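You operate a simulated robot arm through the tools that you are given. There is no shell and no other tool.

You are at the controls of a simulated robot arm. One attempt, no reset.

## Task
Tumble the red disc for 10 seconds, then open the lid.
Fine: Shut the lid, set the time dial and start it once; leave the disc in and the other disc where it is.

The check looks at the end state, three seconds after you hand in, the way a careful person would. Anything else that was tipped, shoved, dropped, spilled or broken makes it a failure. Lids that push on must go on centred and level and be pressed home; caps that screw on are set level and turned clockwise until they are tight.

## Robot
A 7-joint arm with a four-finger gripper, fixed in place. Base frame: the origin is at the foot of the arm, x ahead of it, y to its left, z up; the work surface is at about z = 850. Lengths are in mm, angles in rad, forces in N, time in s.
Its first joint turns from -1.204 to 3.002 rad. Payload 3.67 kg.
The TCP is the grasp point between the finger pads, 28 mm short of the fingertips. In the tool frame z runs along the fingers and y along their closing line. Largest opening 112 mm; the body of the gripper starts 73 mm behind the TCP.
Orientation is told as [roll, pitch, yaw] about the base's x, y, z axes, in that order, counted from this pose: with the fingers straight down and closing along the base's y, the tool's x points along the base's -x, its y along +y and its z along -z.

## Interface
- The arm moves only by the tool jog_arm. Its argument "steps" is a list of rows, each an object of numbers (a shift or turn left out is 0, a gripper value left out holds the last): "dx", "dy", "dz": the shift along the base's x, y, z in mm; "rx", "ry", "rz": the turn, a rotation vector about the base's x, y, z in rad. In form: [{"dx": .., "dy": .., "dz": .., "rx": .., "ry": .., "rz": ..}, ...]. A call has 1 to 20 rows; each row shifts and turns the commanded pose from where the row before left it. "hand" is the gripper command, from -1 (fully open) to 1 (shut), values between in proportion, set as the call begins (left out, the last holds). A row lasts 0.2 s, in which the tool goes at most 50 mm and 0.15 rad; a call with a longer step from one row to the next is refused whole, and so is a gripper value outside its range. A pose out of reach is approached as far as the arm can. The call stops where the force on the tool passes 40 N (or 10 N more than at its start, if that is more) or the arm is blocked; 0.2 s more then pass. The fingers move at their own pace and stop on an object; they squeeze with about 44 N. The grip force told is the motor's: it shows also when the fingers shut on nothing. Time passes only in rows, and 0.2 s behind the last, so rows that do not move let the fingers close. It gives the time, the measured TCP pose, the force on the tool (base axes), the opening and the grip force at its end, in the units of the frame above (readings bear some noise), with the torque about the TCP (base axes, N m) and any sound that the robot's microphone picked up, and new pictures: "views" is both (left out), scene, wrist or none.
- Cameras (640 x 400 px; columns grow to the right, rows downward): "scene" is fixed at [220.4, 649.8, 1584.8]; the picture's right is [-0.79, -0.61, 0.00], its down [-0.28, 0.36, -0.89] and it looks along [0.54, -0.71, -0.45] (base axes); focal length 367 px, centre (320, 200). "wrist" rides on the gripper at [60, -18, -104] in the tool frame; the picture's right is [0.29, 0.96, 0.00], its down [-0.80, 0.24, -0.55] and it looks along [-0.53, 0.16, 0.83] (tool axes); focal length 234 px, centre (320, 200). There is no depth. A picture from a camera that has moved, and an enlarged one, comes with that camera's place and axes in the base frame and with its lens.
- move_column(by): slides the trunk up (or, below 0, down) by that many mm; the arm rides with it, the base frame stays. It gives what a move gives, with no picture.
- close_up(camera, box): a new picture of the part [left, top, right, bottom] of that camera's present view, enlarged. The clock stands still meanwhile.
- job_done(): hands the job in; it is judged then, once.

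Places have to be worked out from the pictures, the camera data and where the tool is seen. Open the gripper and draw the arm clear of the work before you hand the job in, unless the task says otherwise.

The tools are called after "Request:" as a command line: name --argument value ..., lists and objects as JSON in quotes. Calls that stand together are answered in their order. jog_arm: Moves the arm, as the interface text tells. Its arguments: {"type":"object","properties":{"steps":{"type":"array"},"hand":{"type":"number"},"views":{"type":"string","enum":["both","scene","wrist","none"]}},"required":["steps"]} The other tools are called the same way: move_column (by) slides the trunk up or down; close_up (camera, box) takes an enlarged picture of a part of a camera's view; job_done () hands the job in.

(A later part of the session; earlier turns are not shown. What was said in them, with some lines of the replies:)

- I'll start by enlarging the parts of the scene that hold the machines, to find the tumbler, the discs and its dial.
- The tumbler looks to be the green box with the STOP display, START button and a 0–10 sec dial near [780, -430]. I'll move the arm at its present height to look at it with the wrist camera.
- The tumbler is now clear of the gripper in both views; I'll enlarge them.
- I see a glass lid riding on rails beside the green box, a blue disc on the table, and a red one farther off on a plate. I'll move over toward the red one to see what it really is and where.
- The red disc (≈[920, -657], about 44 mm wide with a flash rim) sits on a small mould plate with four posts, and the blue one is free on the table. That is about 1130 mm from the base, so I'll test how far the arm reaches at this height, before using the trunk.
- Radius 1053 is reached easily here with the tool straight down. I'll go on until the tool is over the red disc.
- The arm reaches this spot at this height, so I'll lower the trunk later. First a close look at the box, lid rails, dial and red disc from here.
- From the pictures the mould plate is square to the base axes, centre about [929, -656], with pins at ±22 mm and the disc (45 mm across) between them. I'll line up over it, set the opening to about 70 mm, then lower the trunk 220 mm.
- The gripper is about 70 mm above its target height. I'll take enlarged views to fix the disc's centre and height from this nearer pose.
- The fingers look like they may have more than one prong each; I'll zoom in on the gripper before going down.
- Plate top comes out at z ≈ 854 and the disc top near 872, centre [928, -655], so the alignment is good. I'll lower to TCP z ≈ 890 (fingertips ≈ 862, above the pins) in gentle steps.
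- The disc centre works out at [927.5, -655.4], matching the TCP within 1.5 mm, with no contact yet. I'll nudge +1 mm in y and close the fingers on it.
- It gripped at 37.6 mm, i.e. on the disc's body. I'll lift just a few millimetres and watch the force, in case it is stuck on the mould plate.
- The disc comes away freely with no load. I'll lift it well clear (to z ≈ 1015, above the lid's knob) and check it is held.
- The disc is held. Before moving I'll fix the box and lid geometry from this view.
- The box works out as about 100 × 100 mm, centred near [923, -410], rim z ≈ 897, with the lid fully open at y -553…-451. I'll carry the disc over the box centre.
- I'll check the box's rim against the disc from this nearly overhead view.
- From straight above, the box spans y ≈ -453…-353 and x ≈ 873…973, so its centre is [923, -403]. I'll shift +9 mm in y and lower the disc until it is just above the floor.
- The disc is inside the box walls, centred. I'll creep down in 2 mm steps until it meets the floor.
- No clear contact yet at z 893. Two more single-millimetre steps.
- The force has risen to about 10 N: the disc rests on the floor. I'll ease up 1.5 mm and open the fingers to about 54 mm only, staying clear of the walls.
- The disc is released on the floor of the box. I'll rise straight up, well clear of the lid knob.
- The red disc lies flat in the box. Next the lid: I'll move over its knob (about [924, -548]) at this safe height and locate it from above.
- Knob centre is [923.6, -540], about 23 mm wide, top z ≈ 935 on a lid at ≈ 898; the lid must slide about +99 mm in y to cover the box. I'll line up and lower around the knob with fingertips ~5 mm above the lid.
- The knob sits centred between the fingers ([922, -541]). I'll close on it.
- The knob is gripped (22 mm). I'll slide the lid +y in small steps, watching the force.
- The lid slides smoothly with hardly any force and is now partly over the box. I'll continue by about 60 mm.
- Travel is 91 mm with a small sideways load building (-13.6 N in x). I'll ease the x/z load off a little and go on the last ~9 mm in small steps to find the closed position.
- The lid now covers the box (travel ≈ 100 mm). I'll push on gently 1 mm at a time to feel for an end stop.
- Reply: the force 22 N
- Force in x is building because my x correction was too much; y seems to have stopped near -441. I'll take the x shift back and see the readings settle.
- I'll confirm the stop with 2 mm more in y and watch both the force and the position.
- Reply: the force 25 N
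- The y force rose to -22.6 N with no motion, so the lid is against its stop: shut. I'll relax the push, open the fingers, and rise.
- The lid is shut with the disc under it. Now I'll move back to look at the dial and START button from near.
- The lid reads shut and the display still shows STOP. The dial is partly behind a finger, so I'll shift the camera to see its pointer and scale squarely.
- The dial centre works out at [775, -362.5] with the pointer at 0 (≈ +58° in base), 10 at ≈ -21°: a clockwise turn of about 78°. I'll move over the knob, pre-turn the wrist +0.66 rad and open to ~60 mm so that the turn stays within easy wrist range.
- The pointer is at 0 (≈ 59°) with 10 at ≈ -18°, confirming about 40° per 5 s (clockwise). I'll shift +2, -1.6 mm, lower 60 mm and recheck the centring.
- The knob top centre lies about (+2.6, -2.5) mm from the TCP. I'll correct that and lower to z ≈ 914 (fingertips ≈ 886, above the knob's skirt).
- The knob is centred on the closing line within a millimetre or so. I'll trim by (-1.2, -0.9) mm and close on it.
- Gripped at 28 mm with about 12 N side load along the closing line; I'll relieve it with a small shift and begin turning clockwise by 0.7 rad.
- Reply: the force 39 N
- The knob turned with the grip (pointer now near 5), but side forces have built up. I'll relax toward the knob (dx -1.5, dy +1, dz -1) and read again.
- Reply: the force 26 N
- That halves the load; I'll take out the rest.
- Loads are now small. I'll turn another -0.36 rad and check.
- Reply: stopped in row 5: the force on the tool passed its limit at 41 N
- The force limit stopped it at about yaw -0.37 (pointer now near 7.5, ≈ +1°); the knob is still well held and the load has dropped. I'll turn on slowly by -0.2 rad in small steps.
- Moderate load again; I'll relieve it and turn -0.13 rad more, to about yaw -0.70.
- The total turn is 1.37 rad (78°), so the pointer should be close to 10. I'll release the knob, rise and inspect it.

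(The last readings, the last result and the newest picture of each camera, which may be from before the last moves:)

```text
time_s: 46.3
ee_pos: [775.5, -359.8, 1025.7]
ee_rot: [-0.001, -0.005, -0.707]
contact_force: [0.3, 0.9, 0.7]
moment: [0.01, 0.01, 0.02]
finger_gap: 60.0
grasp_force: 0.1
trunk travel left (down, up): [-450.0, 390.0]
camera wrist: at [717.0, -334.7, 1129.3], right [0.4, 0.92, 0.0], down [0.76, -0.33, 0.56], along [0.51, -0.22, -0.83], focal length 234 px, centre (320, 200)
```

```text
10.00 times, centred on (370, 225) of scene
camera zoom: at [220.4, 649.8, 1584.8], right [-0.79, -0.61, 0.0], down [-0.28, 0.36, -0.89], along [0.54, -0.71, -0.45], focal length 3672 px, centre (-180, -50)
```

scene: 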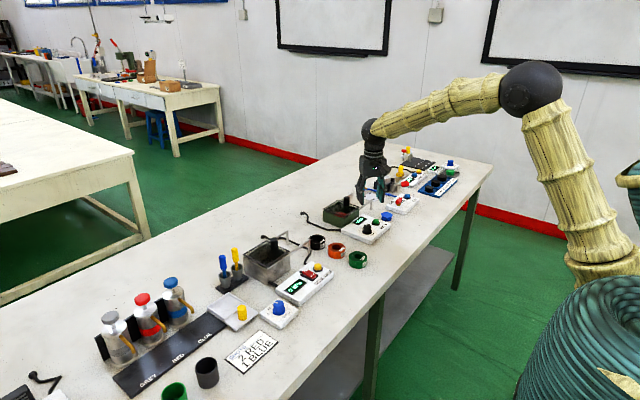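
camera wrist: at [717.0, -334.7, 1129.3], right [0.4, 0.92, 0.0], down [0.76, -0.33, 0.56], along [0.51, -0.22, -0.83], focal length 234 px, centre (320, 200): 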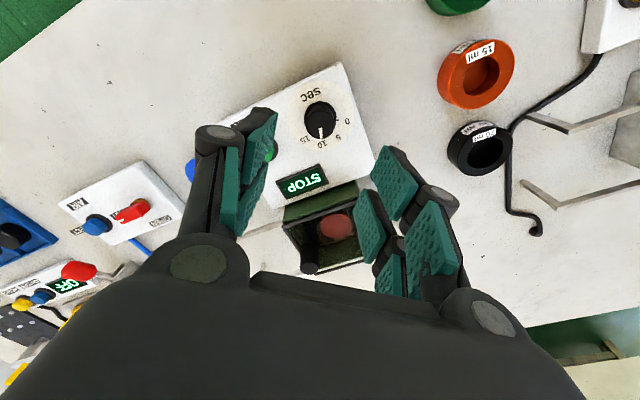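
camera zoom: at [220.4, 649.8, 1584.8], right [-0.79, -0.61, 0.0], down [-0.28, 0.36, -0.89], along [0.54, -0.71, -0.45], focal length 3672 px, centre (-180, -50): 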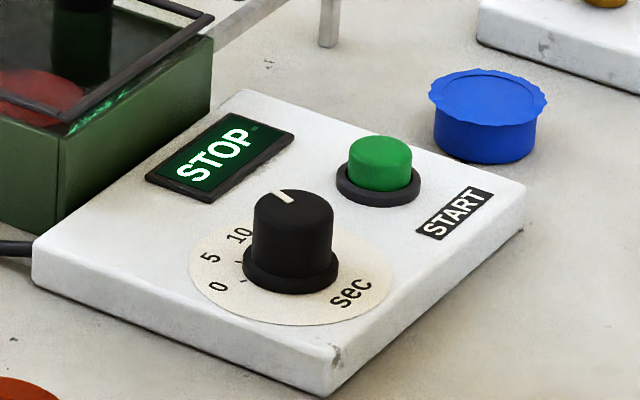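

The pointer measures about -20° and the "10" mark about -20° in this view. For a parallax-free check I'll put the camera straight above the dial before pressing START.

Request:
jog_arm --steps '[{"dx": 20, "dy": -9}, {"dx": 20, "dy": -9}, {"dx": 18, "dy": -8}, {}]' --views "wrist"

Request:
close_up --camera "wrist" --box '[270, 10, 370, 80]'

```text
time_s: 47.3
ee_pos: [833.4, -385.9, 1026.9]
ee_rot: [0.001, -0.007, -0.706]
contact_force: [-0.5, -0.1, -0.2]
moment: [0.02, 0.0, 0.01]
finger_gap: 59.9
grasp_force: 0.0
trunk travel left (down, up): [-450.0, 390.0]
camera wrist: at [775.5, -359.7, 1130.4], right [0.4, 0.92, 0.0], down [0.76, -0.33, 0.56], along [0.51, -0.23, -0.83], focal length 234 px, centre (320, 200)
```

wrist: 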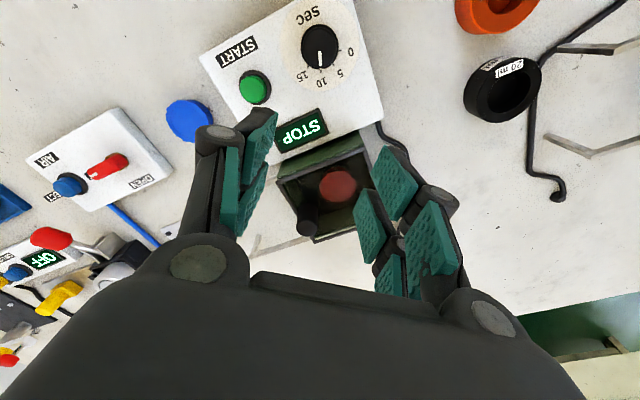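

```text
5.71 times, centred on (320, 45) of wrist
camera zoom: at [775.5, -359.7, 1130.4], right [0.4, 0.92, 0.0], down [0.76, -0.33, 0.56], along [0.51, -0.23, -0.83], focal length 1338 px, centre (320, 1086)
```

zoom: 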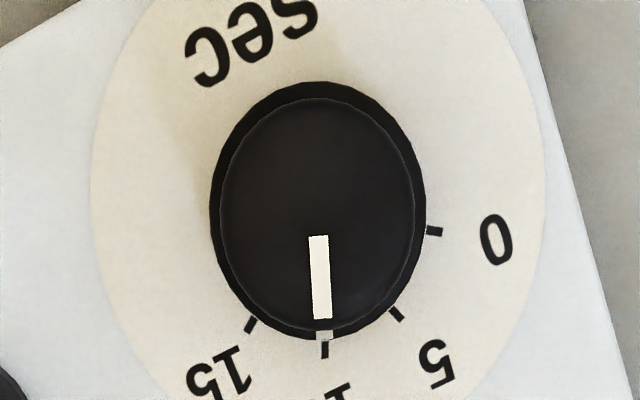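

Straight from above the pointer and its skirt mark line up exactly with the 10 tick. Now I'll locate the START button precisely.

Request:
close_up --camera "wrist" --box '[210, 50, 310, 120]'

Request:
close_up --camera "scene" --box '[355, 195, 405, 235]'

```text
5.71 times, centred on (260, 85) of wrist
camera zoom: at [775.5, -359.7, 1130.4], right [0.4, 0.92, 0.0], down [0.76, -0.33, 0.56], along [0.51, -0.23, -0.83], focal length 1338 px, centre (663, 857)
```

zoom: 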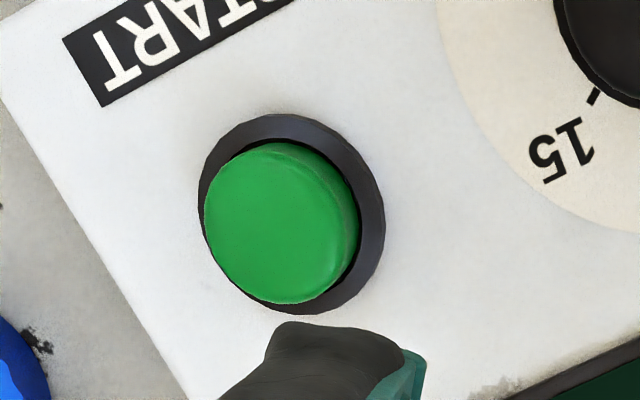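

```text
10.00 times, centred on (380, 215) of scene
camera zoom: at [220.4, 649.8, 1584.8], right [-0.79, -0.61, 0.0], down [-0.28, 0.36, -0.89], along [0.54, -0.71, -0.45], focal length 3672 px, centre (-280, 50)
```

zoom: 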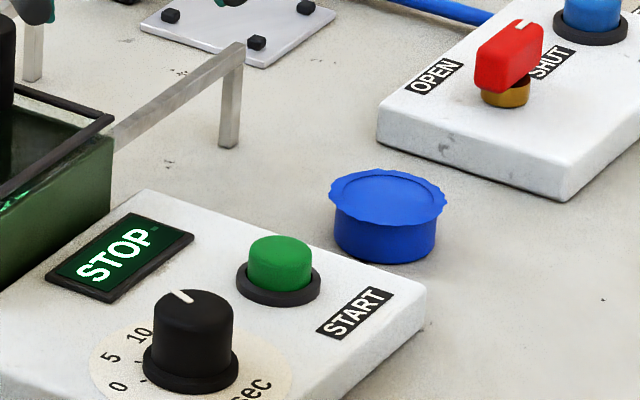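

The button is centred at about [782.5, -432.5], top z ≈ 893, 25 mm wide. I'll move above it, turn the wrist back to yaw 0 and close the fingers to press with the tips.

Request:
jog_arm --steps '[{"dx": -9, "dy": -8, "rz": 0.118, "ry": 0.003}, {"dx": -9, "dy": -8, "rz": 0.118, "ry": 0.003}, {"dx": -9, "dy": -8, "rz": 0.118}, {"dx": -8, "dy": -8, "rz": 0.118}, {"dx": -8, "dy": -8, "rz": 0.118}, {"dx": -8, "dy": -6.5, "rz": 0.117}, {"dz": -30}, {"dz": -20}, {}]' --hand 1

Request:
close_up --camera "wrist" --box '[220, 60, 420, 220]'

Request:
close_up --camera "scene" --box '[345, 170, 415, 235]'

```text
time_s: 49.3
ee_pos: [781.6, -433.0, 974.8]
ee_rot: [-0.002, 0.0, 0.001]
contact_force: [-1.0, 0.5, -0.2]
moment: [0.02, 0.03, 0.04]
finger_gap: 0.0
grasp_force: 36.2
trunk travel left (down, up): [-450.0, 390.0]
camera wrist: at [720.5, -450.9, 1078.9], right [-0.29, 0.96, 0.0], down [0.8, 0.24, 0.55], along [0.53, 0.16, -0.83], focal length 234 px, centre (320, 200)
```

scene: 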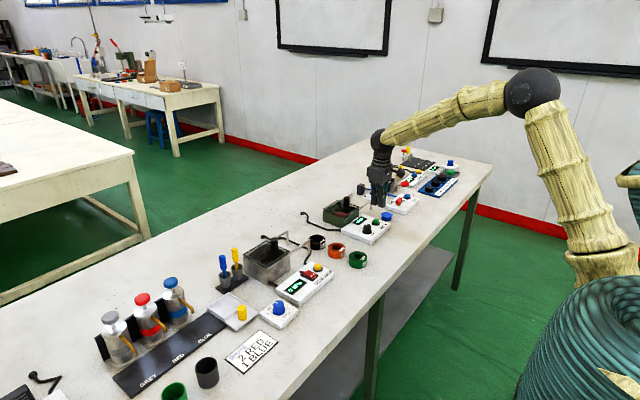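
wrist: 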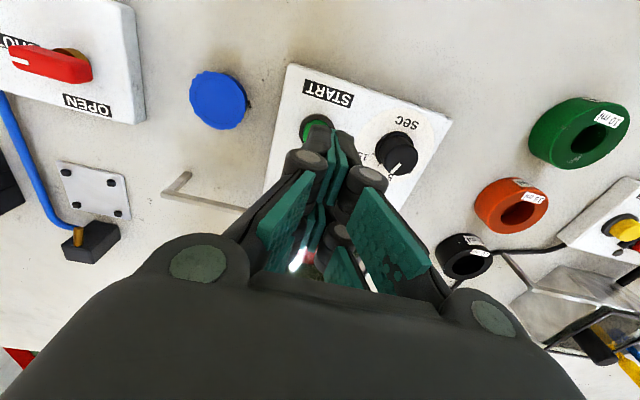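

```text
2.50 times, centred on (320, 140) of wrist
camera zoom: at [720.5, -450.9, 1078.9], right [-0.29, 0.96, 0.0], down [0.8, 0.24, 0.55], along [0.53, 0.16, -0.83], focal length 585 px, centre (320, 350)
```

zoom: 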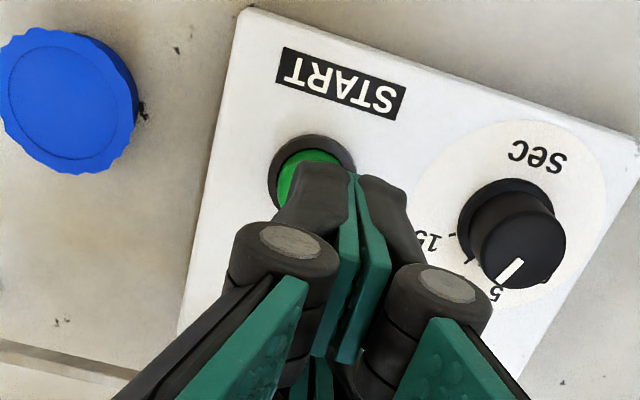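

```text
6.15 times, centred on (380, 202) of scene
camera zoom: at [220.4, 649.8, 1584.8], right [-0.79, -0.61, 0.0], down [-0.28, 0.36, -0.89], along [0.54, -0.71, -0.45], focal length 2260 px, centre (-49, 185)
```

zoom: 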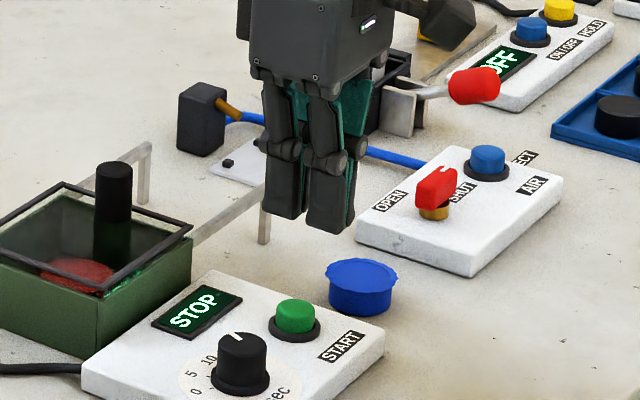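

The closed fingertips are centred over the button (predicted and seen positions agree). I'll come down to ~5 mm above it.

Request:
jog_arm --steps '[{"dz": -20}, {"dz": -15}, {"dz": -9}, {"dz": -4}, {}]' --views "none"

Request:
close_up --camera "scene" --box '[345, 190, 405, 235]'

Request:
close_up --camera "wrist" --box '[220, 60, 420, 220]'

```text
time_s: 50.5
ee_pos: [782.5, -433.7, 927.2]
ee_rot: [-0.001, 0.0, 0.0]
contact_force: [0.4, 0.4, -0.1]
moment: [0.02, -0.01, 0.02]
finger_gap: 0.0
grasp_force: 36.3
trunk travel left (down, up): [-450.0, 390.0]
```

```text
8.89 times, centred on (375, 212) of scene
camera zoom: at [220.4, 649.8, 1584.8], right [-0.79, -0.61, 0.0], down [-0.28, 0.36, -0.89], along [0.54, -0.71, -0.45], focal length 3264 px, centre (-169, 89)
```

zoom: 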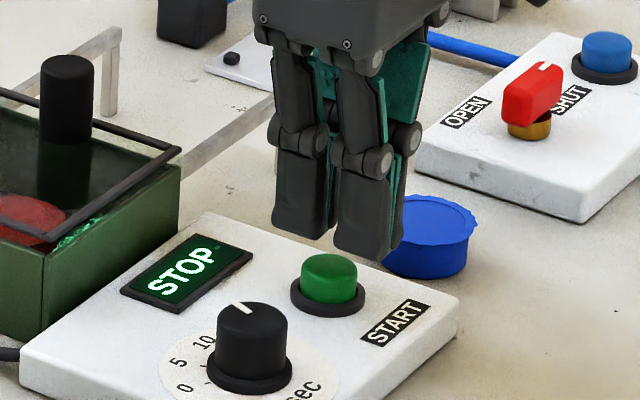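

```text
2.50 times, centred on (320, 140) of wrist
camera zoom: at [721.6, -451.3, 1030.8], right [-0.29, 0.96, 0.0], down [0.8, 0.24, 0.55], along [0.53, 0.16, -0.83], focal length 585 px, centre (320, 350)
```

zoom: 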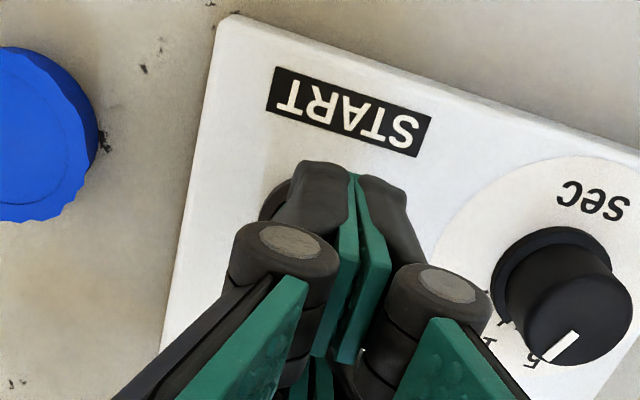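

The tips look about 6–9 mm above the button. I'll go down 4 mm and read the force, then continue in small steps.

Request:
jog_arm --steps '[{"dz": -2}, {"dz": -2}]' --views "none"

Request:
jog_arm --steps '[{"dz": -1.5}]' --views "none"

```text
time_s: 51.1
ee_pos: [782.4, -433.4, 923.9]
ee_rot: [-0.002, 0.0, 0.001]
contact_force: [0.1, -0.4, -0.7]
moment: [0.05, 0.03, 0.01]
finger_gap: 0.2
grasp_force: 35.3
trunk travel left (down, up): [-450.0, 390.0]
```

```text
time_s: 51.5
ee_pos: [782.9, -433.7, 921.8]
ee_rot: [-0.003, 0.0, 0.0]
contact_force: [0.2, 0.0, 0.2]
moment: [0.01, 0.02, 0.02]
finger_gap: 0.2
grasp_force: 35.9
trunk travel left (down, up): [-450.0, 390.0]
```

No contact yet; I'll go on in 1.5 mm steps.

Request:
jog_arm --steps '[{"dz": -1.5}]' --views "none"

Request:
jog_arm --steps '[{"dz": -1.5}]' --views "scene"

Request:
close_up --camera "scene" --box '[345, 190, 405, 235]'

```text
time_s: 51.9
ee_pos: [782.7, -432.5, 920.1]
ee_rot: [-0.002, 0.003, -0.001]
contact_force: [0.2, 0.2, 0.2]
moment: [-0.01, -0.01, 0.0]
finger_gap: 0.1
grasp_force: 36.6
trunk travel left (down, up): [-450.0, 390.0]
```

```text
time_s: 52.3
ee_pos: [782.7, -432.4, 919.3]
ee_rot: [-0.002, 0.001, -0.001]
contact_force: [0.4, 0.0, -0.4]
moment: [0.0, 0.0, 0.03]
finger_gap: 0.0
grasp_force: 35.6
trunk travel left (down, up): [-450.0, 390.0]
```

scene: 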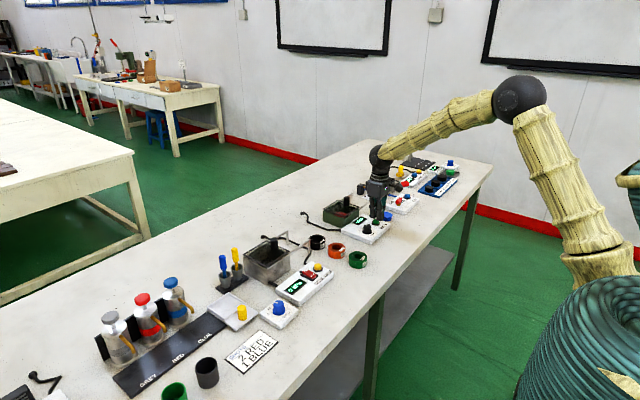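

```text
8.89 times, centred on (375, 212) of scene
camera zoom: at [220.4, 649.8, 1584.8], right [-0.79, -0.61, 0.0], down [-0.28, 0.36, -0.89], along [0.54, -0.71, -0.45], focal length 3264 px, centre (-169, 89)
```

zoom: 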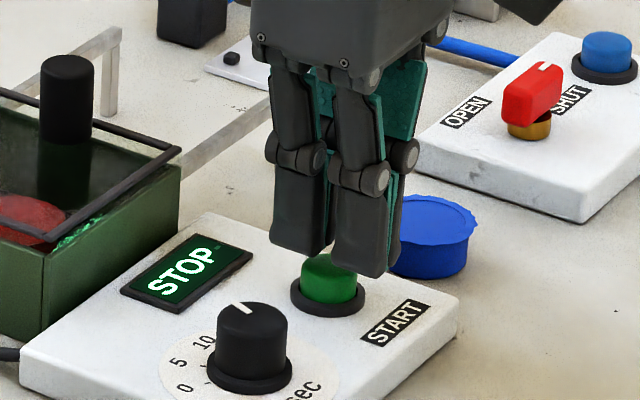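

Still no contact; the tips look just above the button. I'll continue 1.5 mm at a time.

Request:
jog_arm --steps '[{"dz": -1.5}]' --views "none"

Request:
jog_arm --steps '[{"dz": -1.5}]' --views "none"

Request:
close_up --camera "scene" --box '[345, 190, 405, 235]'

```text
time_s: 52.7
ee_pos: [783.1, -433.0, 918.7]
ee_rot: [0.0, 0.0, 0.0]
contact_force: [0.4, 0.1, -0.1]
moment: [0.02, 0.01, 0.02]
finger_gap: 0.1
grasp_force: 35.8
trunk travel left (down, up): [-450.0, 390.0]
```

```text
time_s: 53.1
ee_pos: [783.6, -432.9, 915.6]
ee_rot: [-0.001, 0.0, 0.0]
contact_force: [0.5, -0.4, -0.5]
moment: [0.01, 0.01, -0.02]
finger_gap: 0.4
grasp_force: 36.0
trunk travel left (down, up): [-450.0, 390.0]
```

```text
8.89 times, centred on (375, 212) of scene
camera zoom: at [220.4, 649.8, 1584.8], right [-0.79, -0.61, 0.0], down [-0.28, 0.36, -0.89], along [0.54, -0.71, -0.45], focal length 3264 px, centre (-169, 89)
```

zoom: 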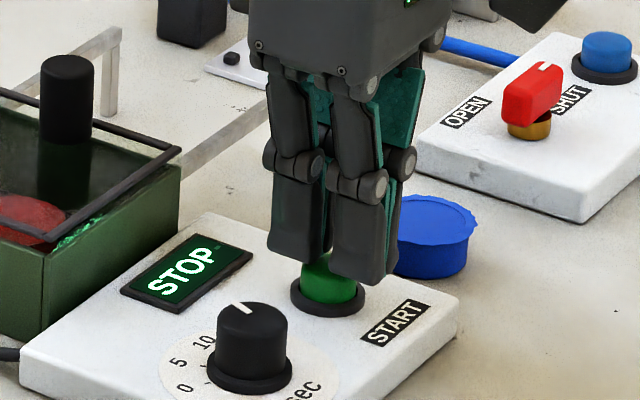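

Still no force at tip height ≈ 888. Continuing down in 1 mm steps.

Request:
jog_arm --steps '[{"dz": -1}, {"dz": -1}]' --views "none"

Request:
jog_arm --steps '[{"dz": -1}]' --views "none"

Request:
close_up --camera "scene" --box '[345, 190, 405, 235]'

```text
time_s: 53.7
ee_pos: [782.0, -432.8, 912.8]
ee_rot: [-0.002, 0.0, -0.001]
contact_force: [-0.8, -0.7, -0.5]
moment: [-0.01, 0.0, -0.02]
finger_gap: 0.0
grasp_force: 35.7
trunk travel left (down, up): [-450.0, 390.0]
```

```text
time_s: 54.1
ee_pos: [783.3, -433.6, 912.1]
ee_rot: [-0.001, 0.0, 0.0]
contact_force: [-0.5, -0.6, -0.1]
moment: [0.02, -0.01, 0.04]
finger_gap: 0.0
grasp_force: 35.8
trunk travel left (down, up): [-450.0, 390.0]
```

```text
8.89 times, centred on (375, 212) of scene
camera zoom: at [220.4, 649.8, 1584.8], right [-0.79, -0.61, 0.0], down [-0.28, 0.36, -0.89], along [0.54, -0.71, -0.45], focal length 3264 px, centre (-169, 89)
```

zoom: 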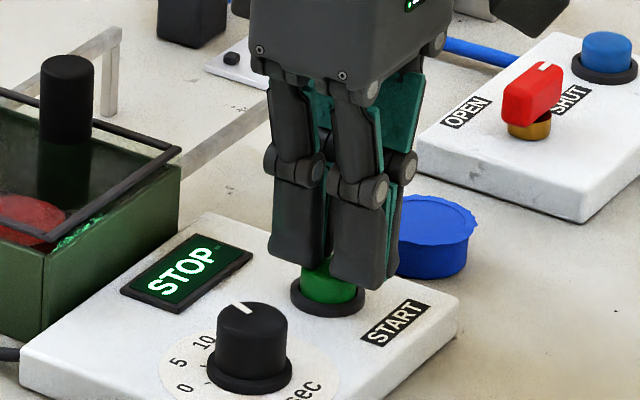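

No contact yet at tip ≈ 884; the button must be a bit lower than judged. Continuing in 1 mm steps with force checks.

Request:
jog_arm --steps '[{"dz": -1}]' --views "none"

Request:
jog_arm --steps '[{"dz": -1}]' --views "none"

Request:
jog_arm --steps '[{"dz": -1}]' --views "none"

Request:
close_up --camera "scene" --box '[345, 190, 405, 235]'

Request:
close_up --camera "wrist" --box '[220, 60, 420, 220]'

```text
time_s: 54.5
ee_pos: [782.3, -433.7, 911.7]
ee_rot: [-0.002, 0.0, -0.001]
contact_force: [0.3, -0.4, 0.1]
moment: [-0.04, -0.01, 0.0]
finger_gap: 6.0
grasp_force: 35.5
trunk travel left (down, up): [-450.0, 390.0]
```

```text
time_s: 54.9
ee_pos: [782.1, -434.3, 909.4]
ee_rot: [-0.002, 0.0, 0.0]
contact_force: [0.3, -0.2, -0.1]
moment: [0.0, -0.01, 0.03]
finger_gap: 6.1
grasp_force: 35.9
trunk travel left (down, up): [-450.0, 390.0]
```

```text
time_s: 55.3
ee_pos: [781.8, -433.9, 908.7]
ee_rot: [-0.001, 0.0, -0.001]
contact_force: [-0.4, -0.7, 0.5]
moment: [-0.03, 0.01, 0.0]
finger_gap: 6.0
grasp_force: 35.3
trunk travel left (down, up): [-450.0, 390.0]
```

```text
8.89 times, centred on (375, 212) of scene
camera zoom: at [220.4, 649.8, 1584.8], right [-0.79, -0.61, 0.0], down [-0.28, 0.36, -0.89], along [0.54, -0.71, -0.45], focal length 3264 px, centre (-169, 89)
```

zoom: 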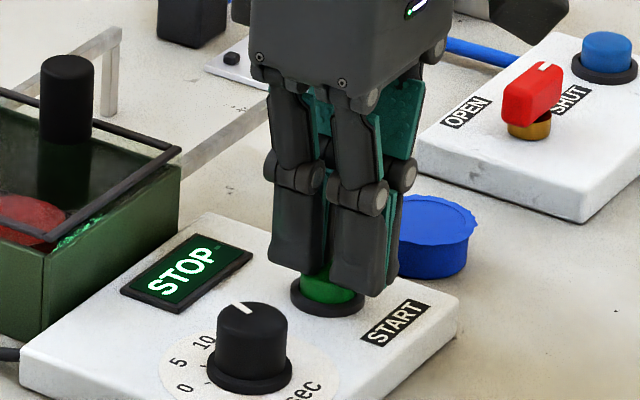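

```text
2.50 times, centred on (320, 140) of wrist
camera zoom: at [721.9, -450.6, 1013.9], right [-0.29, 0.96, 0.0], down [0.8, 0.24, 0.55], along [0.53, 0.16, -0.83], focal length 585 px, centre (320, 350)
```

zoom: 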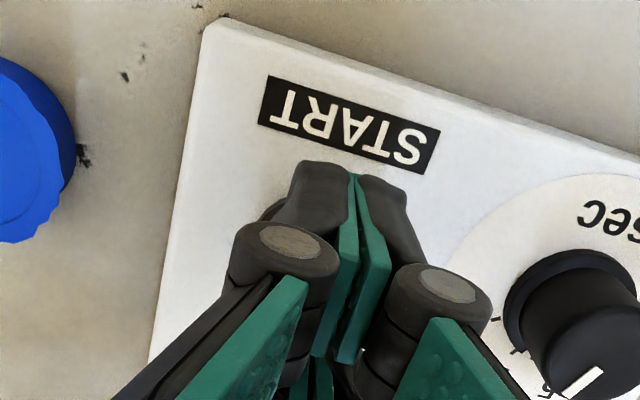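

The fingers' gap reading jumped to 6 mm though the picture shows them still shut, and there is no force yet. I'll wait one row and re-read before pressing further.

Request:
jog_arm --steps '[{}]' --views "wrist"

Request:
close_up --camera "wrist" --box '[270, 110, 370, 180]'

Request:
close_up --camera "scene" --box '[360, 200, 390, 225]'

```text
time_s: 55.7
ee_pos: [782.8, -433.0, 908.9]
ee_rot: [-0.002, 0.0, 0.001]
contact_force: [-1.2, -0.7, 1.7]
moment: [-0.02, 0.01, 0.0]
finger_gap: 6.0
grasp_force: 36.1
trunk travel left (down, up): [-450.0, 390.0]
camera wrist: at [722.0, -450.6, 1013.8], right [-0.29, 0.96, 0.0], down [0.8, 0.24, 0.55], along [0.53, 0.16, -0.83], focal length 234 px, centre (320, 200)
```

wrist: 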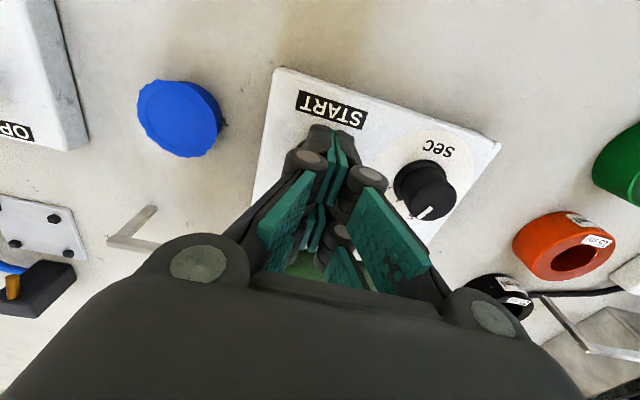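

```text
5.71 times, centred on (320, 145) of wrist
camera zoom: at [722.0, -450.6, 1013.8], right [-0.29, 0.96, 0.0], down [0.8, 0.24, 0.55], along [0.53, 0.16, -0.83], focal length 1338 px, centre (320, 514)
```

zoom: 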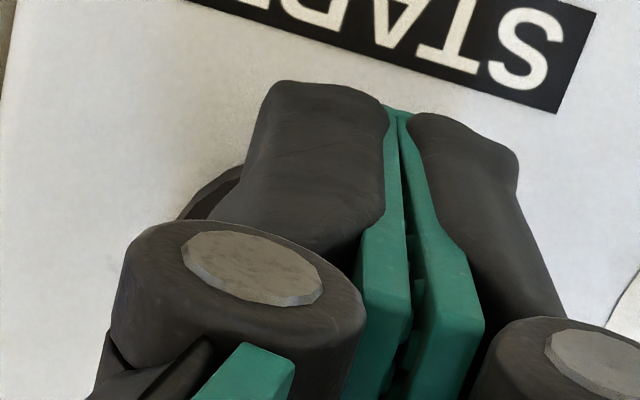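

```text
16.00 times, centred on (375, 212) of scene
camera zoom: at [220.4, 649.8, 1584.8], right [-0.79, -0.61, 0.0], down [-0.28, 0.36, -0.89], along [0.54, -0.71, -0.45], focal length 5875 px, centre (-560, 0)
```

zoom: 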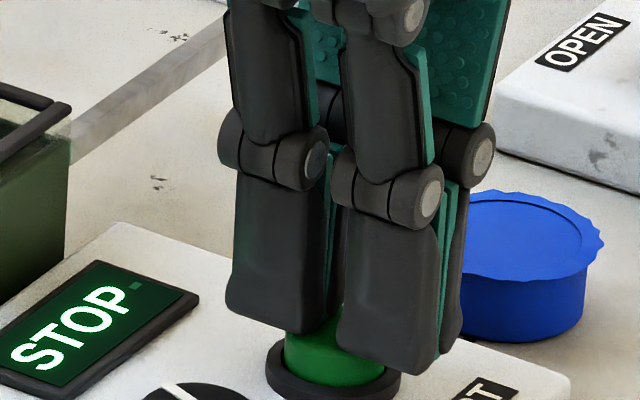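

Force is just starting (1.7 N), the display still says STOP and no click has sounded. I'll press on in 1 mm steps.

Request:
jog_arm --steps '[{"dz": -1}]' --views "none"

Request:
close_up --camera "scene" --box '[355, 200, 395, 230]'

```text
time_s: 56.1
ee_pos: [782.5, -433.3, 908.9]
ee_rot: [-0.001, -0.001, 0.0]
contact_force: [-1.1, -0.1, 2.0]
moment: [0.02, 0.01, -0.01]
finger_gap: 5.9
grasp_force: 35.8
trunk travel left (down, up): [-450.0, 390.0]
```

```text
13.33 times, centred on (375, 215) of scene
camera zoom: at [220.4, 649.8, 1584.8], right [-0.79, -0.61, 0.0], down [-0.28, 0.36, -0.89], along [0.54, -0.71, -0.45], focal length 4896 px, centre (-413, 0)
```

zoom: 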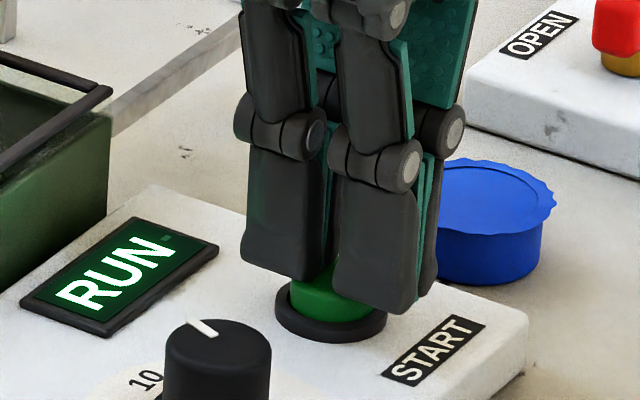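

The display now reads RUN: started once, at about t = 56. I'll withdraw straight up so it isn't pressed again.

Request:
jog_arm --steps '[{"dz": 10}, {"dz": 25}, {"dz": 40}, {"dz": 40}]' --views "wrist"

Request:
close_up --camera "scene" --box '[330, 195, 400, 240]'

```text
time_s: 57.1
ee_pos: [782.0, -432.8, 1023.9]
ee_rot: [-0.001, 0.0, 0.0]
contact_force: [0.5, 0.2, 1.1]
moment: [0.02, -0.02, 0.0]
finger_gap: 0.0
grasp_force: 35.9
trunk travel left (down, up): [-450.0, 390.0]
camera wrist: at [721.9, -449.7, 1127.3], right [-0.29, 0.96, 0.0], down [0.8, 0.24, 0.55], along [0.53, 0.16, -0.83], focal length 234 px, centre (320, 200)
```

wrist: 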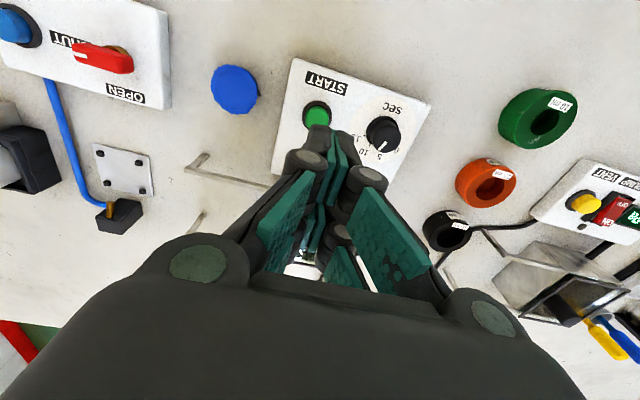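

```text
8.89 times, centred on (365, 218) of scene
camera zoom: at [220.4, 649.8, 1584.8], right [-0.79, -0.61, 0.0], down [-0.28, 0.36, -0.89], along [0.54, -0.71, -0.45], focal length 3264 px, centre (-80, 44)
```

zoom: 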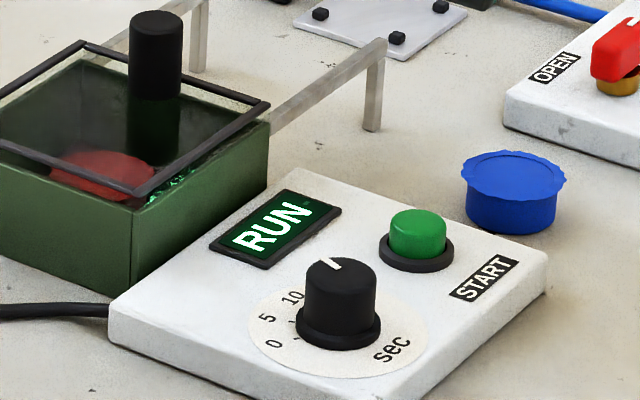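

RUN is showing and the gripper is clear. While it tumbles, I'll move above the lid's knob ([923, -441]) and open the fingers, then wait for the run to end.

Request:
jog_arm --steps '[{"dx": 35, "dy": -2}, {"dx": 35, "dy": -2}, {"dx": 35, "dy": -2}, {"dx": 36, "dy": -2}, {}, {}, {}, {}, {}]' --hand 0.04 --views "wrist"

Request:
close_up --camera "scene" --box '[330, 195, 400, 240]'

```text
time_s: 59.1
ee_pos: [923.2, -441.1, 1022.9]
ee_rot: [-0.001, 0.001, 0.001]
contact_force: [-0.7, -0.5, -0.2]
moment: [0.0, 0.0, -0.02]
finger_gap: 54.0
grasp_force: 0.1
trunk travel left (down, up): [-450.0, 390.0]
camera wrist: at [863.9, -458.7, 1126.6], right [-0.29, 0.96, 0.0], down [0.8, 0.24, 0.55], along [0.53, 0.16, -0.83], focal length 234 px, centre (320, 200)
```

wrist: 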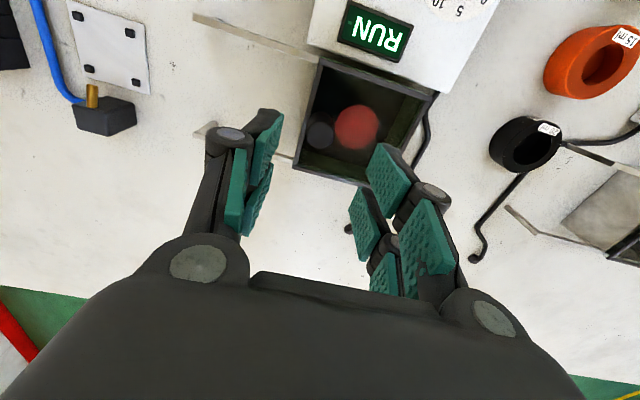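

```text
8.89 times, centred on (365, 218) of scene
camera zoom: at [220.4, 649.8, 1584.8], right [-0.79, -0.61, 0.0], down [-0.28, 0.36, -0.89], along [0.54, -0.71, -0.45], focal length 3264 px, centre (-80, 44)
```

zoom: 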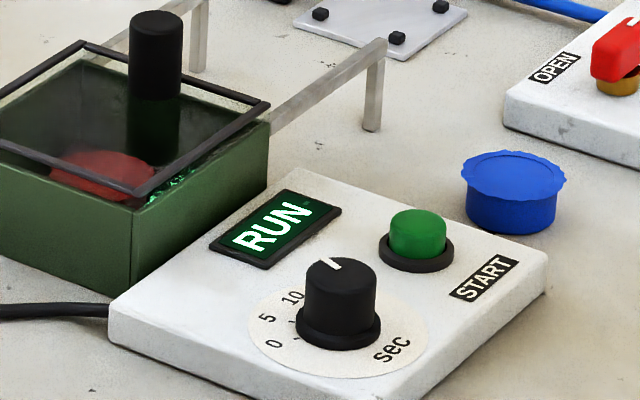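

t = 59.1 and still RUN. I'll wait about 6 s more above the lid.

Request:
jog_arm --steps '[{}, {}, {}, {}, {}, {}, {}, {}, {}, {}, {}, {}, {}, {}, {}, {}, {}, {}, {}, {}]' --views "none"

Request:
jog_arm --steps '[{}, {}, {}, {}, {}, {}, {}, {}, {}, {}]' --views "none"

Request:
close_up --camera "scene" --box '[330, 195, 400, 240]'

```text
time_s: 63.3
ee_pos: [924.3, -440.8, 1021.8]
ee_rot: [-0.003, 0.0, 0.0]
contact_force: [-0.6, -0.2, 0.2]
moment: [0.0, 0.03, -0.03]
finger_gap: 54.1
grasp_force: 0.0
trunk travel left (down, up): [-450.0, 390.0]
```

```text
time_s: 65.5
ee_pos: [924.2, -441.0, 1022.0]
ee_rot: [-0.002, -0.001, 0.001]
contact_force: [0.3, 0.7, 0.4]
moment: [0.03, 0.01, -0.01]
finger_gap: 54.0
grasp_force: 0.1
trunk travel left (down, up): [-450.0, 390.0]
```

```text
8.89 times, centred on (365, 218) of scene
camera zoom: at [220.4, 649.8, 1584.8], right [-0.79, -0.61, 0.0], down [-0.28, 0.36, -0.89], along [0.54, -0.71, -0.45], focal length 3264 px, centre (-80, 44)
```

zoom: 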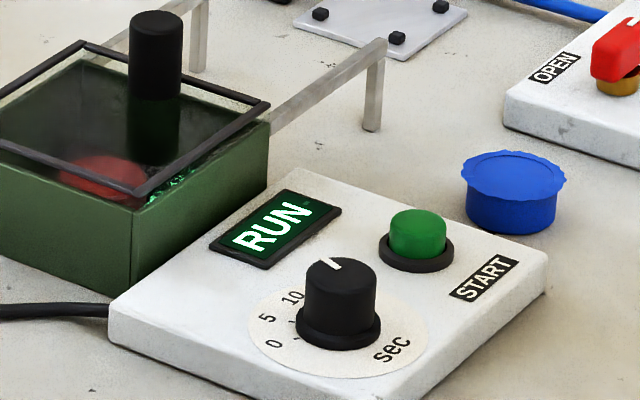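

Still RUN at 65.5 s. I'll wait a little more and watch the display.

Request:
jog_arm --steps '[{}, {}, {}, {}, {}]' --views "none"

Request:
close_up --camera "scene" --box '[330, 195, 400, 240]'

```text
time_s: 66.7
ee_pos: [924.0, -440.6, 1021.6]
ee_rot: [-0.003, 0.001, 0.001]
contact_force: [0.1, 0.0, -0.2]
moment: [0.02, -0.01, 0.0]
finger_gap: 54.1
grasp_force: 0.0
trunk travel left (down, up): [-450.0, 390.0]
```

```text
8.89 times, centred on (365, 218) of scene
camera zoom: at [220.4, 649.8, 1584.8], right [-0.79, -0.61, 0.0], down [-0.28, 0.36, -0.89], along [0.54, -0.71, -0.45], focal length 3264 px, centre (-80, 44)
```

zoom: 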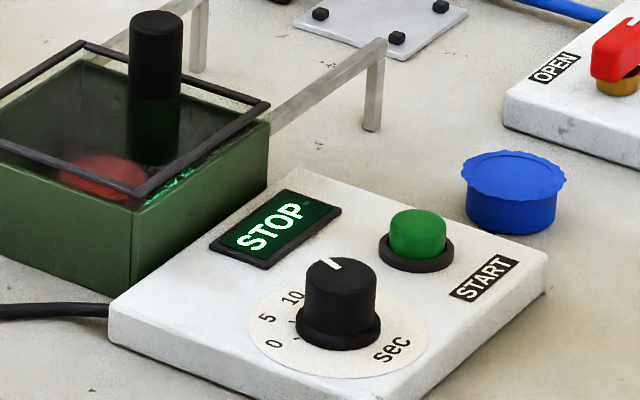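

The run has ended (STOP) about 10 s after the start. Now I'll lower around the lid knob as before.

Request:
jog_arm --steps '[{"dx": -0.7, "dz": -30}, {"dz": -30}, {"dz": -22}, {"dz": -7}, {}]' --views "wrist"

Request:
close_up --camera "wrist" --box '[220, 60, 440, 240]'

```text
time_s: 67.9
ee_pos: [923.8, -441.7, 934.3]
ee_rot: [-0.002, 0.001, 0.0]
contact_force: [0.2, -0.2, -0.3]
moment: [-0.02, 0.0, 0.0]
finger_gap: 53.6
grasp_force: 0.1
trunk travel left (down, up): [-450.0, 390.0]
camera wrist: at [862.5, -459.3, 1038.6], right [-0.29, 0.96, 0.0], down [0.8, 0.24, 0.55], along [0.53, 0.16, -0.83], focal length 234 px, centre (320, 200)
```

wrist: 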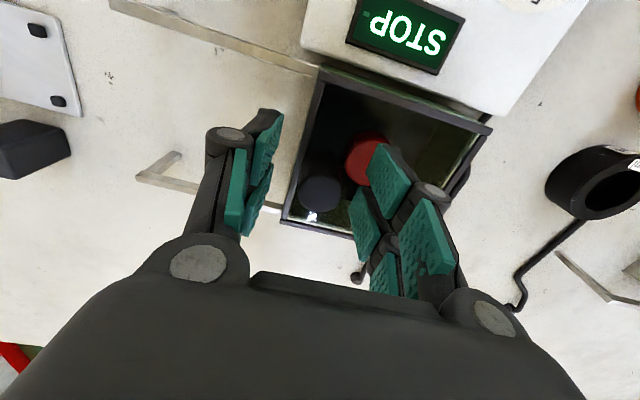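

```text
2.22 times, centred on (330, 150) of wrist
camera zoom: at [862.5, -459.3, 1038.6], right [-0.29, 0.96, 0.0], down [0.8, 0.24, 0.55], along [0.53, 0.16, -0.83], focal length 520 px, centre (298, 311)
```

zoom: 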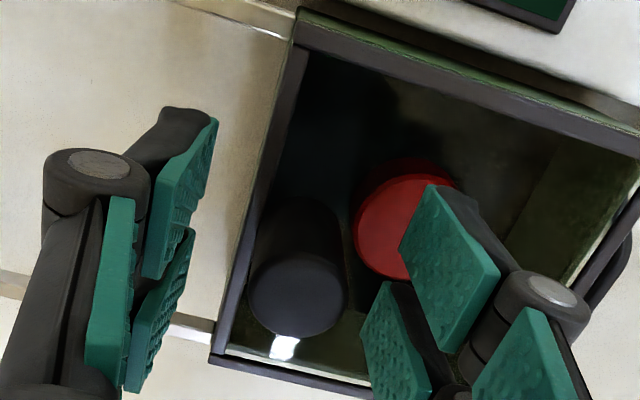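

The knob is between the fingers, and the disc's edge now looks smooth through the glass. I'll close on the knob.

Request:
jog_arm --steps '[{"dz": -1}, {}, {}]' --hand 1 --views "none"

Request:
jog_arm --steps '[{"dy": -5}, {"dy": -8}, {"dy": -8}, {"dy": -8}, {"dy": -8}]' --views "wrist"

```text
time_s: 68.7
ee_pos: [923.5, -442.1, 934.5]
ee_rot: [-0.002, 0.0, 0.001]
contact_force: [-1.6, -0.1, 1.8]
moment: [0.06, 0.23, -0.02]
finger_gap: 22.1
grasp_force: 45.0
trunk travel left (down, up): [-450.0, 390.0]
```

```text
time_s: 69.9
ee_pos: [923.8, -479.4, 933.8]
ee_rot: [-0.002, 0.001, 0.001]
contact_force: [1.8, -0.8, -2.3]
moment: [0.22, -0.19, -0.01]
finger_gap: 21.9
grasp_force: 45.1
trunk travel left (down, up): [-450.0, 390.0]
camera wrist: at [863.0, -496.2, 1037.9], right [-0.29, 0.96, 0.0], down [0.8, 0.24, 0.55], along [0.53, 0.16, -0.83], focal length 234 px, centre (320, 200)
```

wrist: 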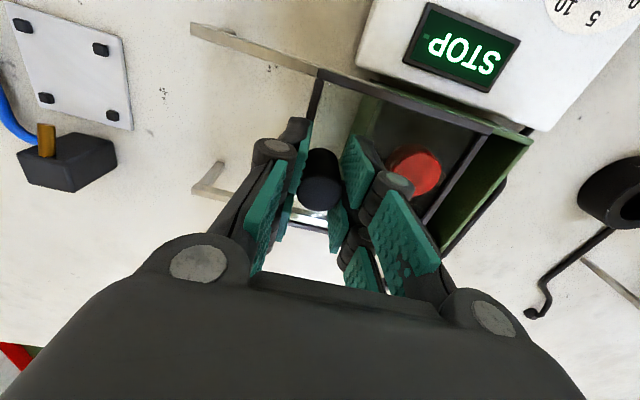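

The lid is sliding back with almost no load. I'll continue to the open position, slowing near y = -540.

Request:
jog_arm --steps '[{"dy": -9}, {"dy": -10}, {"dy": -10}, {"dy": -10}, {"dy": -8}, {"dy": -6}, {"dy": -4}]'

```text
time_s: 71.5
ee_pos: [923.6, -535.4, 934.3]
ee_rot: [-0.003, 0.001, 0.0]
contact_force: [-0.9, -1.2, 0.6]
moment: [0.09, 0.55, 0.01]
finger_gap: 21.8
grasp_force: 45.2
trunk travel left (down, up): [-450.0, 390.0]
camera wrist: at [863.0, -552.7, 1037.9], right [-0.29, 0.96, 0.0], down [0.8, 0.24, 0.55], along [0.53, 0.16, -0.83], focal length 234 px, centre (320, 200)
```

scene: 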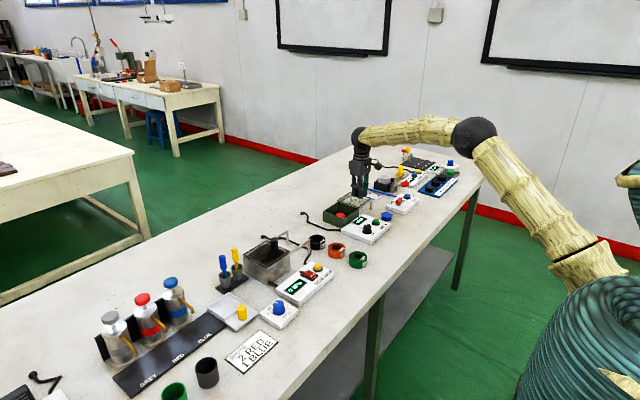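
wrist: 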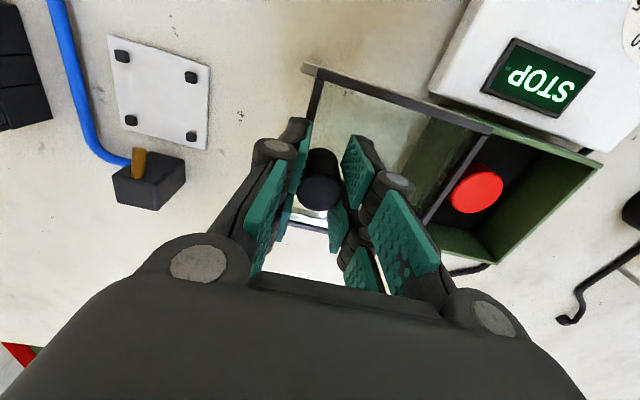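

The lid is at -535; it started at -541. I'll slide the last few millimetres gently to its open end.

Request:
jog_arm --steps '[{"dy": -2}, {"dy": -2}, {"dy": -1.5}]' --views "none"

Request:
jog_arm --steps '[{"dy": -1}, {}]' --views "wrist"

```text
time_s: 72.3
ee_pos: [923.9, -540.1, 935.0]
ee_rot: [-0.002, -0.002, 0.001]
contact_force: [2.0, -0.1, 4.6]
moment: [-0.01, 0.54, -0.02]
finger_gap: 21.8
grasp_force: 45.0
trunk travel left (down, up): [-450.0, 390.0]
```

```text
time_s: 72.9
ee_pos: [924.1, -540.6, 933.1]
ee_rot: [-0.001, -0.001, -0.001]
contact_force: [2.7, 0.3, 5.0]
moment: [-0.01, -0.37, 0.03]
finger_gap: 21.9
grasp_force: 45.1
trunk travel left (down, up): [-450.0, 390.0]
camera wrist: at [863.0, -558.5, 1037.9], right [-0.29, 0.96, 0.0], down [0.8, 0.24, 0.55], along [0.53, 0.16, -0.83], focal length 234 px, centre (320, 200)
```

wrist: 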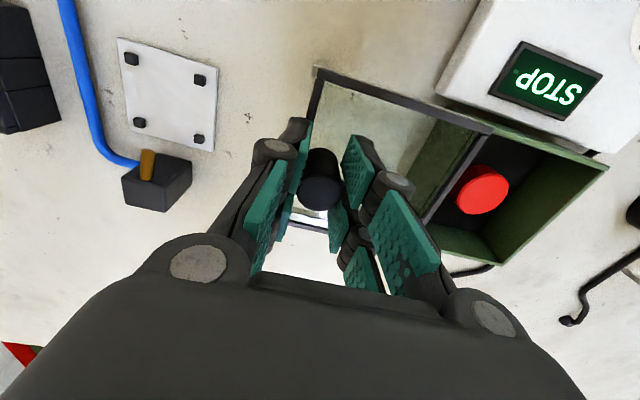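

The lid is back where it was when open (knob at y ≈ -541). I'll release the knob and rise straight up.

Request:
jog_arm --steps '[{}, {}, {}]' --hand 0.04 --views "none"

Request:
jog_arm --steps '[{"dz": 20}, {"dz": 35}, {"dz": 40}, {"dz": 40}, {"dz": 40}]'

Request:
close_up --camera "scene" --box '[320, 175, 410, 240]'

Request:
close_up --camera "wrist" --box '[280, 20, 520, 200]'

```text
time_s: 73.7
ee_pos: [922.9, -539.9, 933.7]
ee_rot: [-0.002, -0.001, 0.001]
contact_force: [-0.1, -0.1, 0.5]
moment: [-0.01, 0.0, 0.02]
finger_gap: 53.9
grasp_force: 0.0
trunk travel left (down, up): [-450.0, 390.0]
```

```text
time_s: 74.9
ee_pos: [923.4, -541.9, 1108.2]
ee_rot: [-0.001, 0.0, 0.003]
contact_force: [0.1, 0.7, 0.4]
moment: [-0.02, 0.02, 0.02]
finger_gap: 54.0
grasp_force: 0.0
trunk travel left (down, up): [-450.0, 390.0]
camera wrist: at [861.1, -559.3, 1212.9], right [-0.29, 0.96, 0.0], down [0.8, 0.24, 0.55], along [0.53, 0.16, -0.83], focal length 234 px, centre (320, 200)
```

scene: 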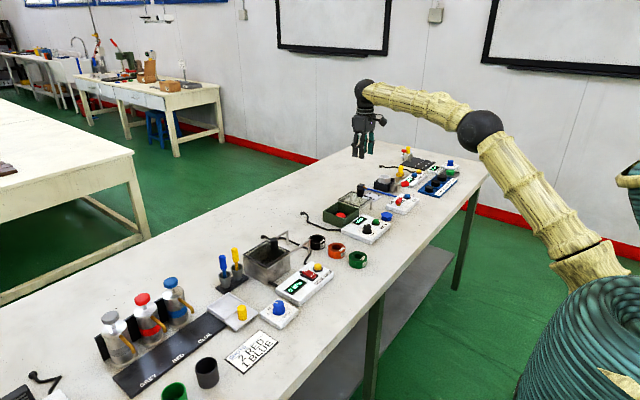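
wrist: 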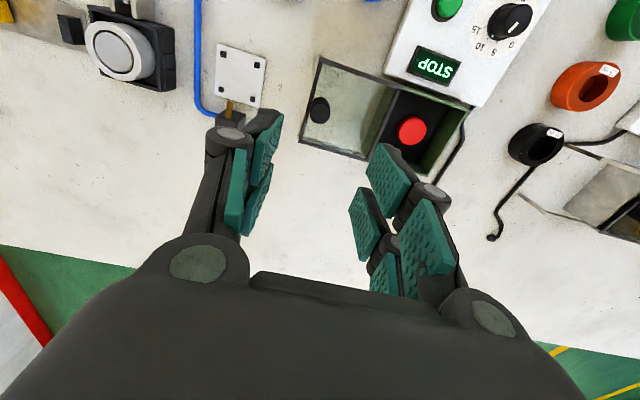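

```text
6.15 times, centred on (365, 208) of scene
camera zoom: at [220.4, 649.8, 1584.8], right [-0.79, -0.61, 0.0], down [-0.28, 0.36, -0.89], along [0.54, -0.71, -0.45], focal length 2260 px, centre (43, 154)
```

zoom: 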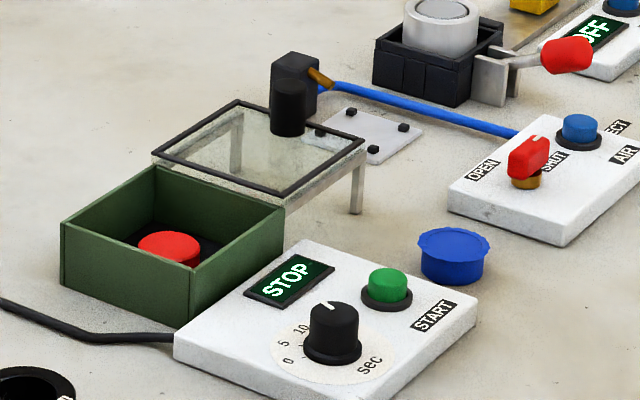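

```text
2.22 times, centred on (400, 110) of wrist
camera zoom: at [861.1, -559.3, 1212.9], right [-0.29, 0.96, 0.0], down [0.8, 0.24, 0.55], along [0.53, 0.16, -0.83], focal length 520 px, centre (142, 400)
```

zoom: 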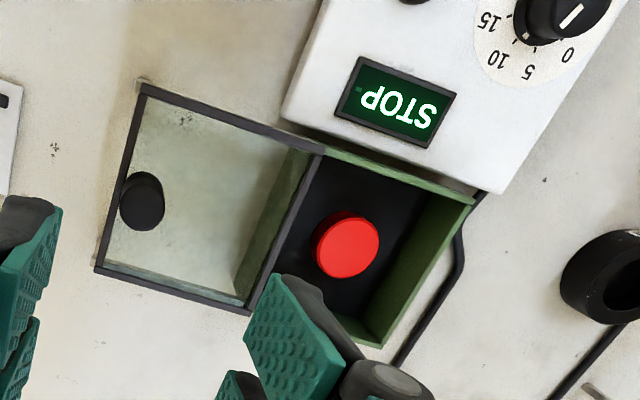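

The disc is in the box with its flash gone, the lid is open, the display shows STOP, and the blue disc and everything else are in place. I'll open the gripper fully and draw the arm clear of the work.

Request:
jog_arm --steps '[{"dz": 40}, {"dx": -35, "dy": 20, "dz": 20}, {"dx": -40, "dy": 25}, {"dx": -40, "dy": 25}, {"dx": -40, "dy": 25}, {"dx": -40, "dy": 25}, {"dx": -40, "dy": 25}, {}, {}]' --hand -1

Request:
close_up --camera "scene" --box '[310, 150, 470, 250]'

```text
time_s: 76.9
ee_pos: [689.3, -394.6, 1168.8]
ee_rot: [-0.004, -0.001, 0.001]
contact_force: [0.1, -0.2, 0.0]
moment: [-0.01, -0.01, -0.02]
finger_gap: 111.8
grasp_force: 0.1
trunk travel left (down, up): [-450.0, 390.0]
camera wrist: at [627.9, -412.8, 1272.2], right [-0.29, 0.96, 0.0], down [0.8, 0.24, 0.55], along [0.53, 0.16, -0.83], focal length 234 px, centre (320, 200)
```

scene: 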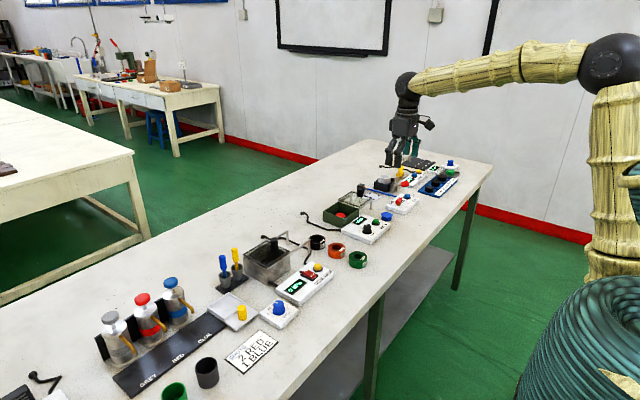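
wrist: 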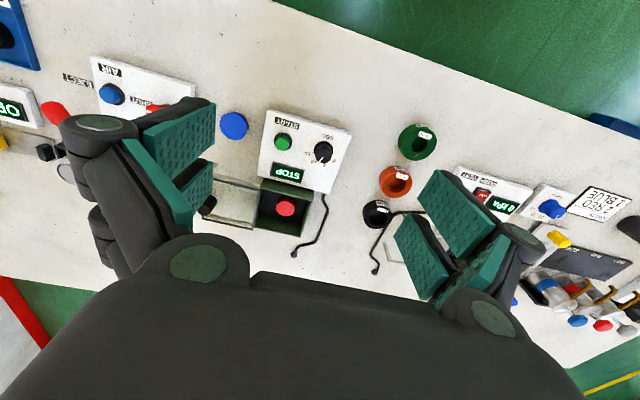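

```text
4.00 times, centred on (390, 200) of scene
camera zoom: at [220.4, 649.8, 1584.8], right [-0.79, -0.61, 0.0], down [-0.28, 0.36, -0.89], along [0.54, -0.71, -0.45], focal length 1469 px, centre (40, 200)
```

zoom: 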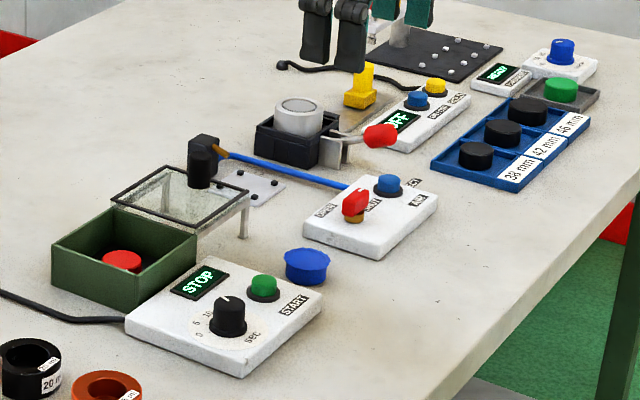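

Everything is in its final state: the red disc is in the box after one 10-second run, the lid is open, and the blue disc and all the other items are undisturbed. The arm is clear with the gripper open, so I'm handing the job in.

Request:
job_done

```text
The job is handed in.
```

I tumbled the red disc for 10 seconds and opened the lid again. The job is handed in, but I don't have the check's result yet.

- **Disc:** I lifted the red disc off its mould plate without resistance and set it in the box. After the run its ragged edge was gone, and I left it in the box.
- **Lid:** I slid it shut until it met its stop before the run. Afterwards I slid it back to where it was open at the start.
- **Dial and start:** The pointer lined up with the 10 mark when viewed from straight above. I pressed START once. The display changed from STOP to RUN and was back at STOP about 10 seconds later.
- **Everything else:** The blue disc is where it was, and the last pictures show nothing else tipped or moved.

The arm is clear of the bench with the gripper fully open.
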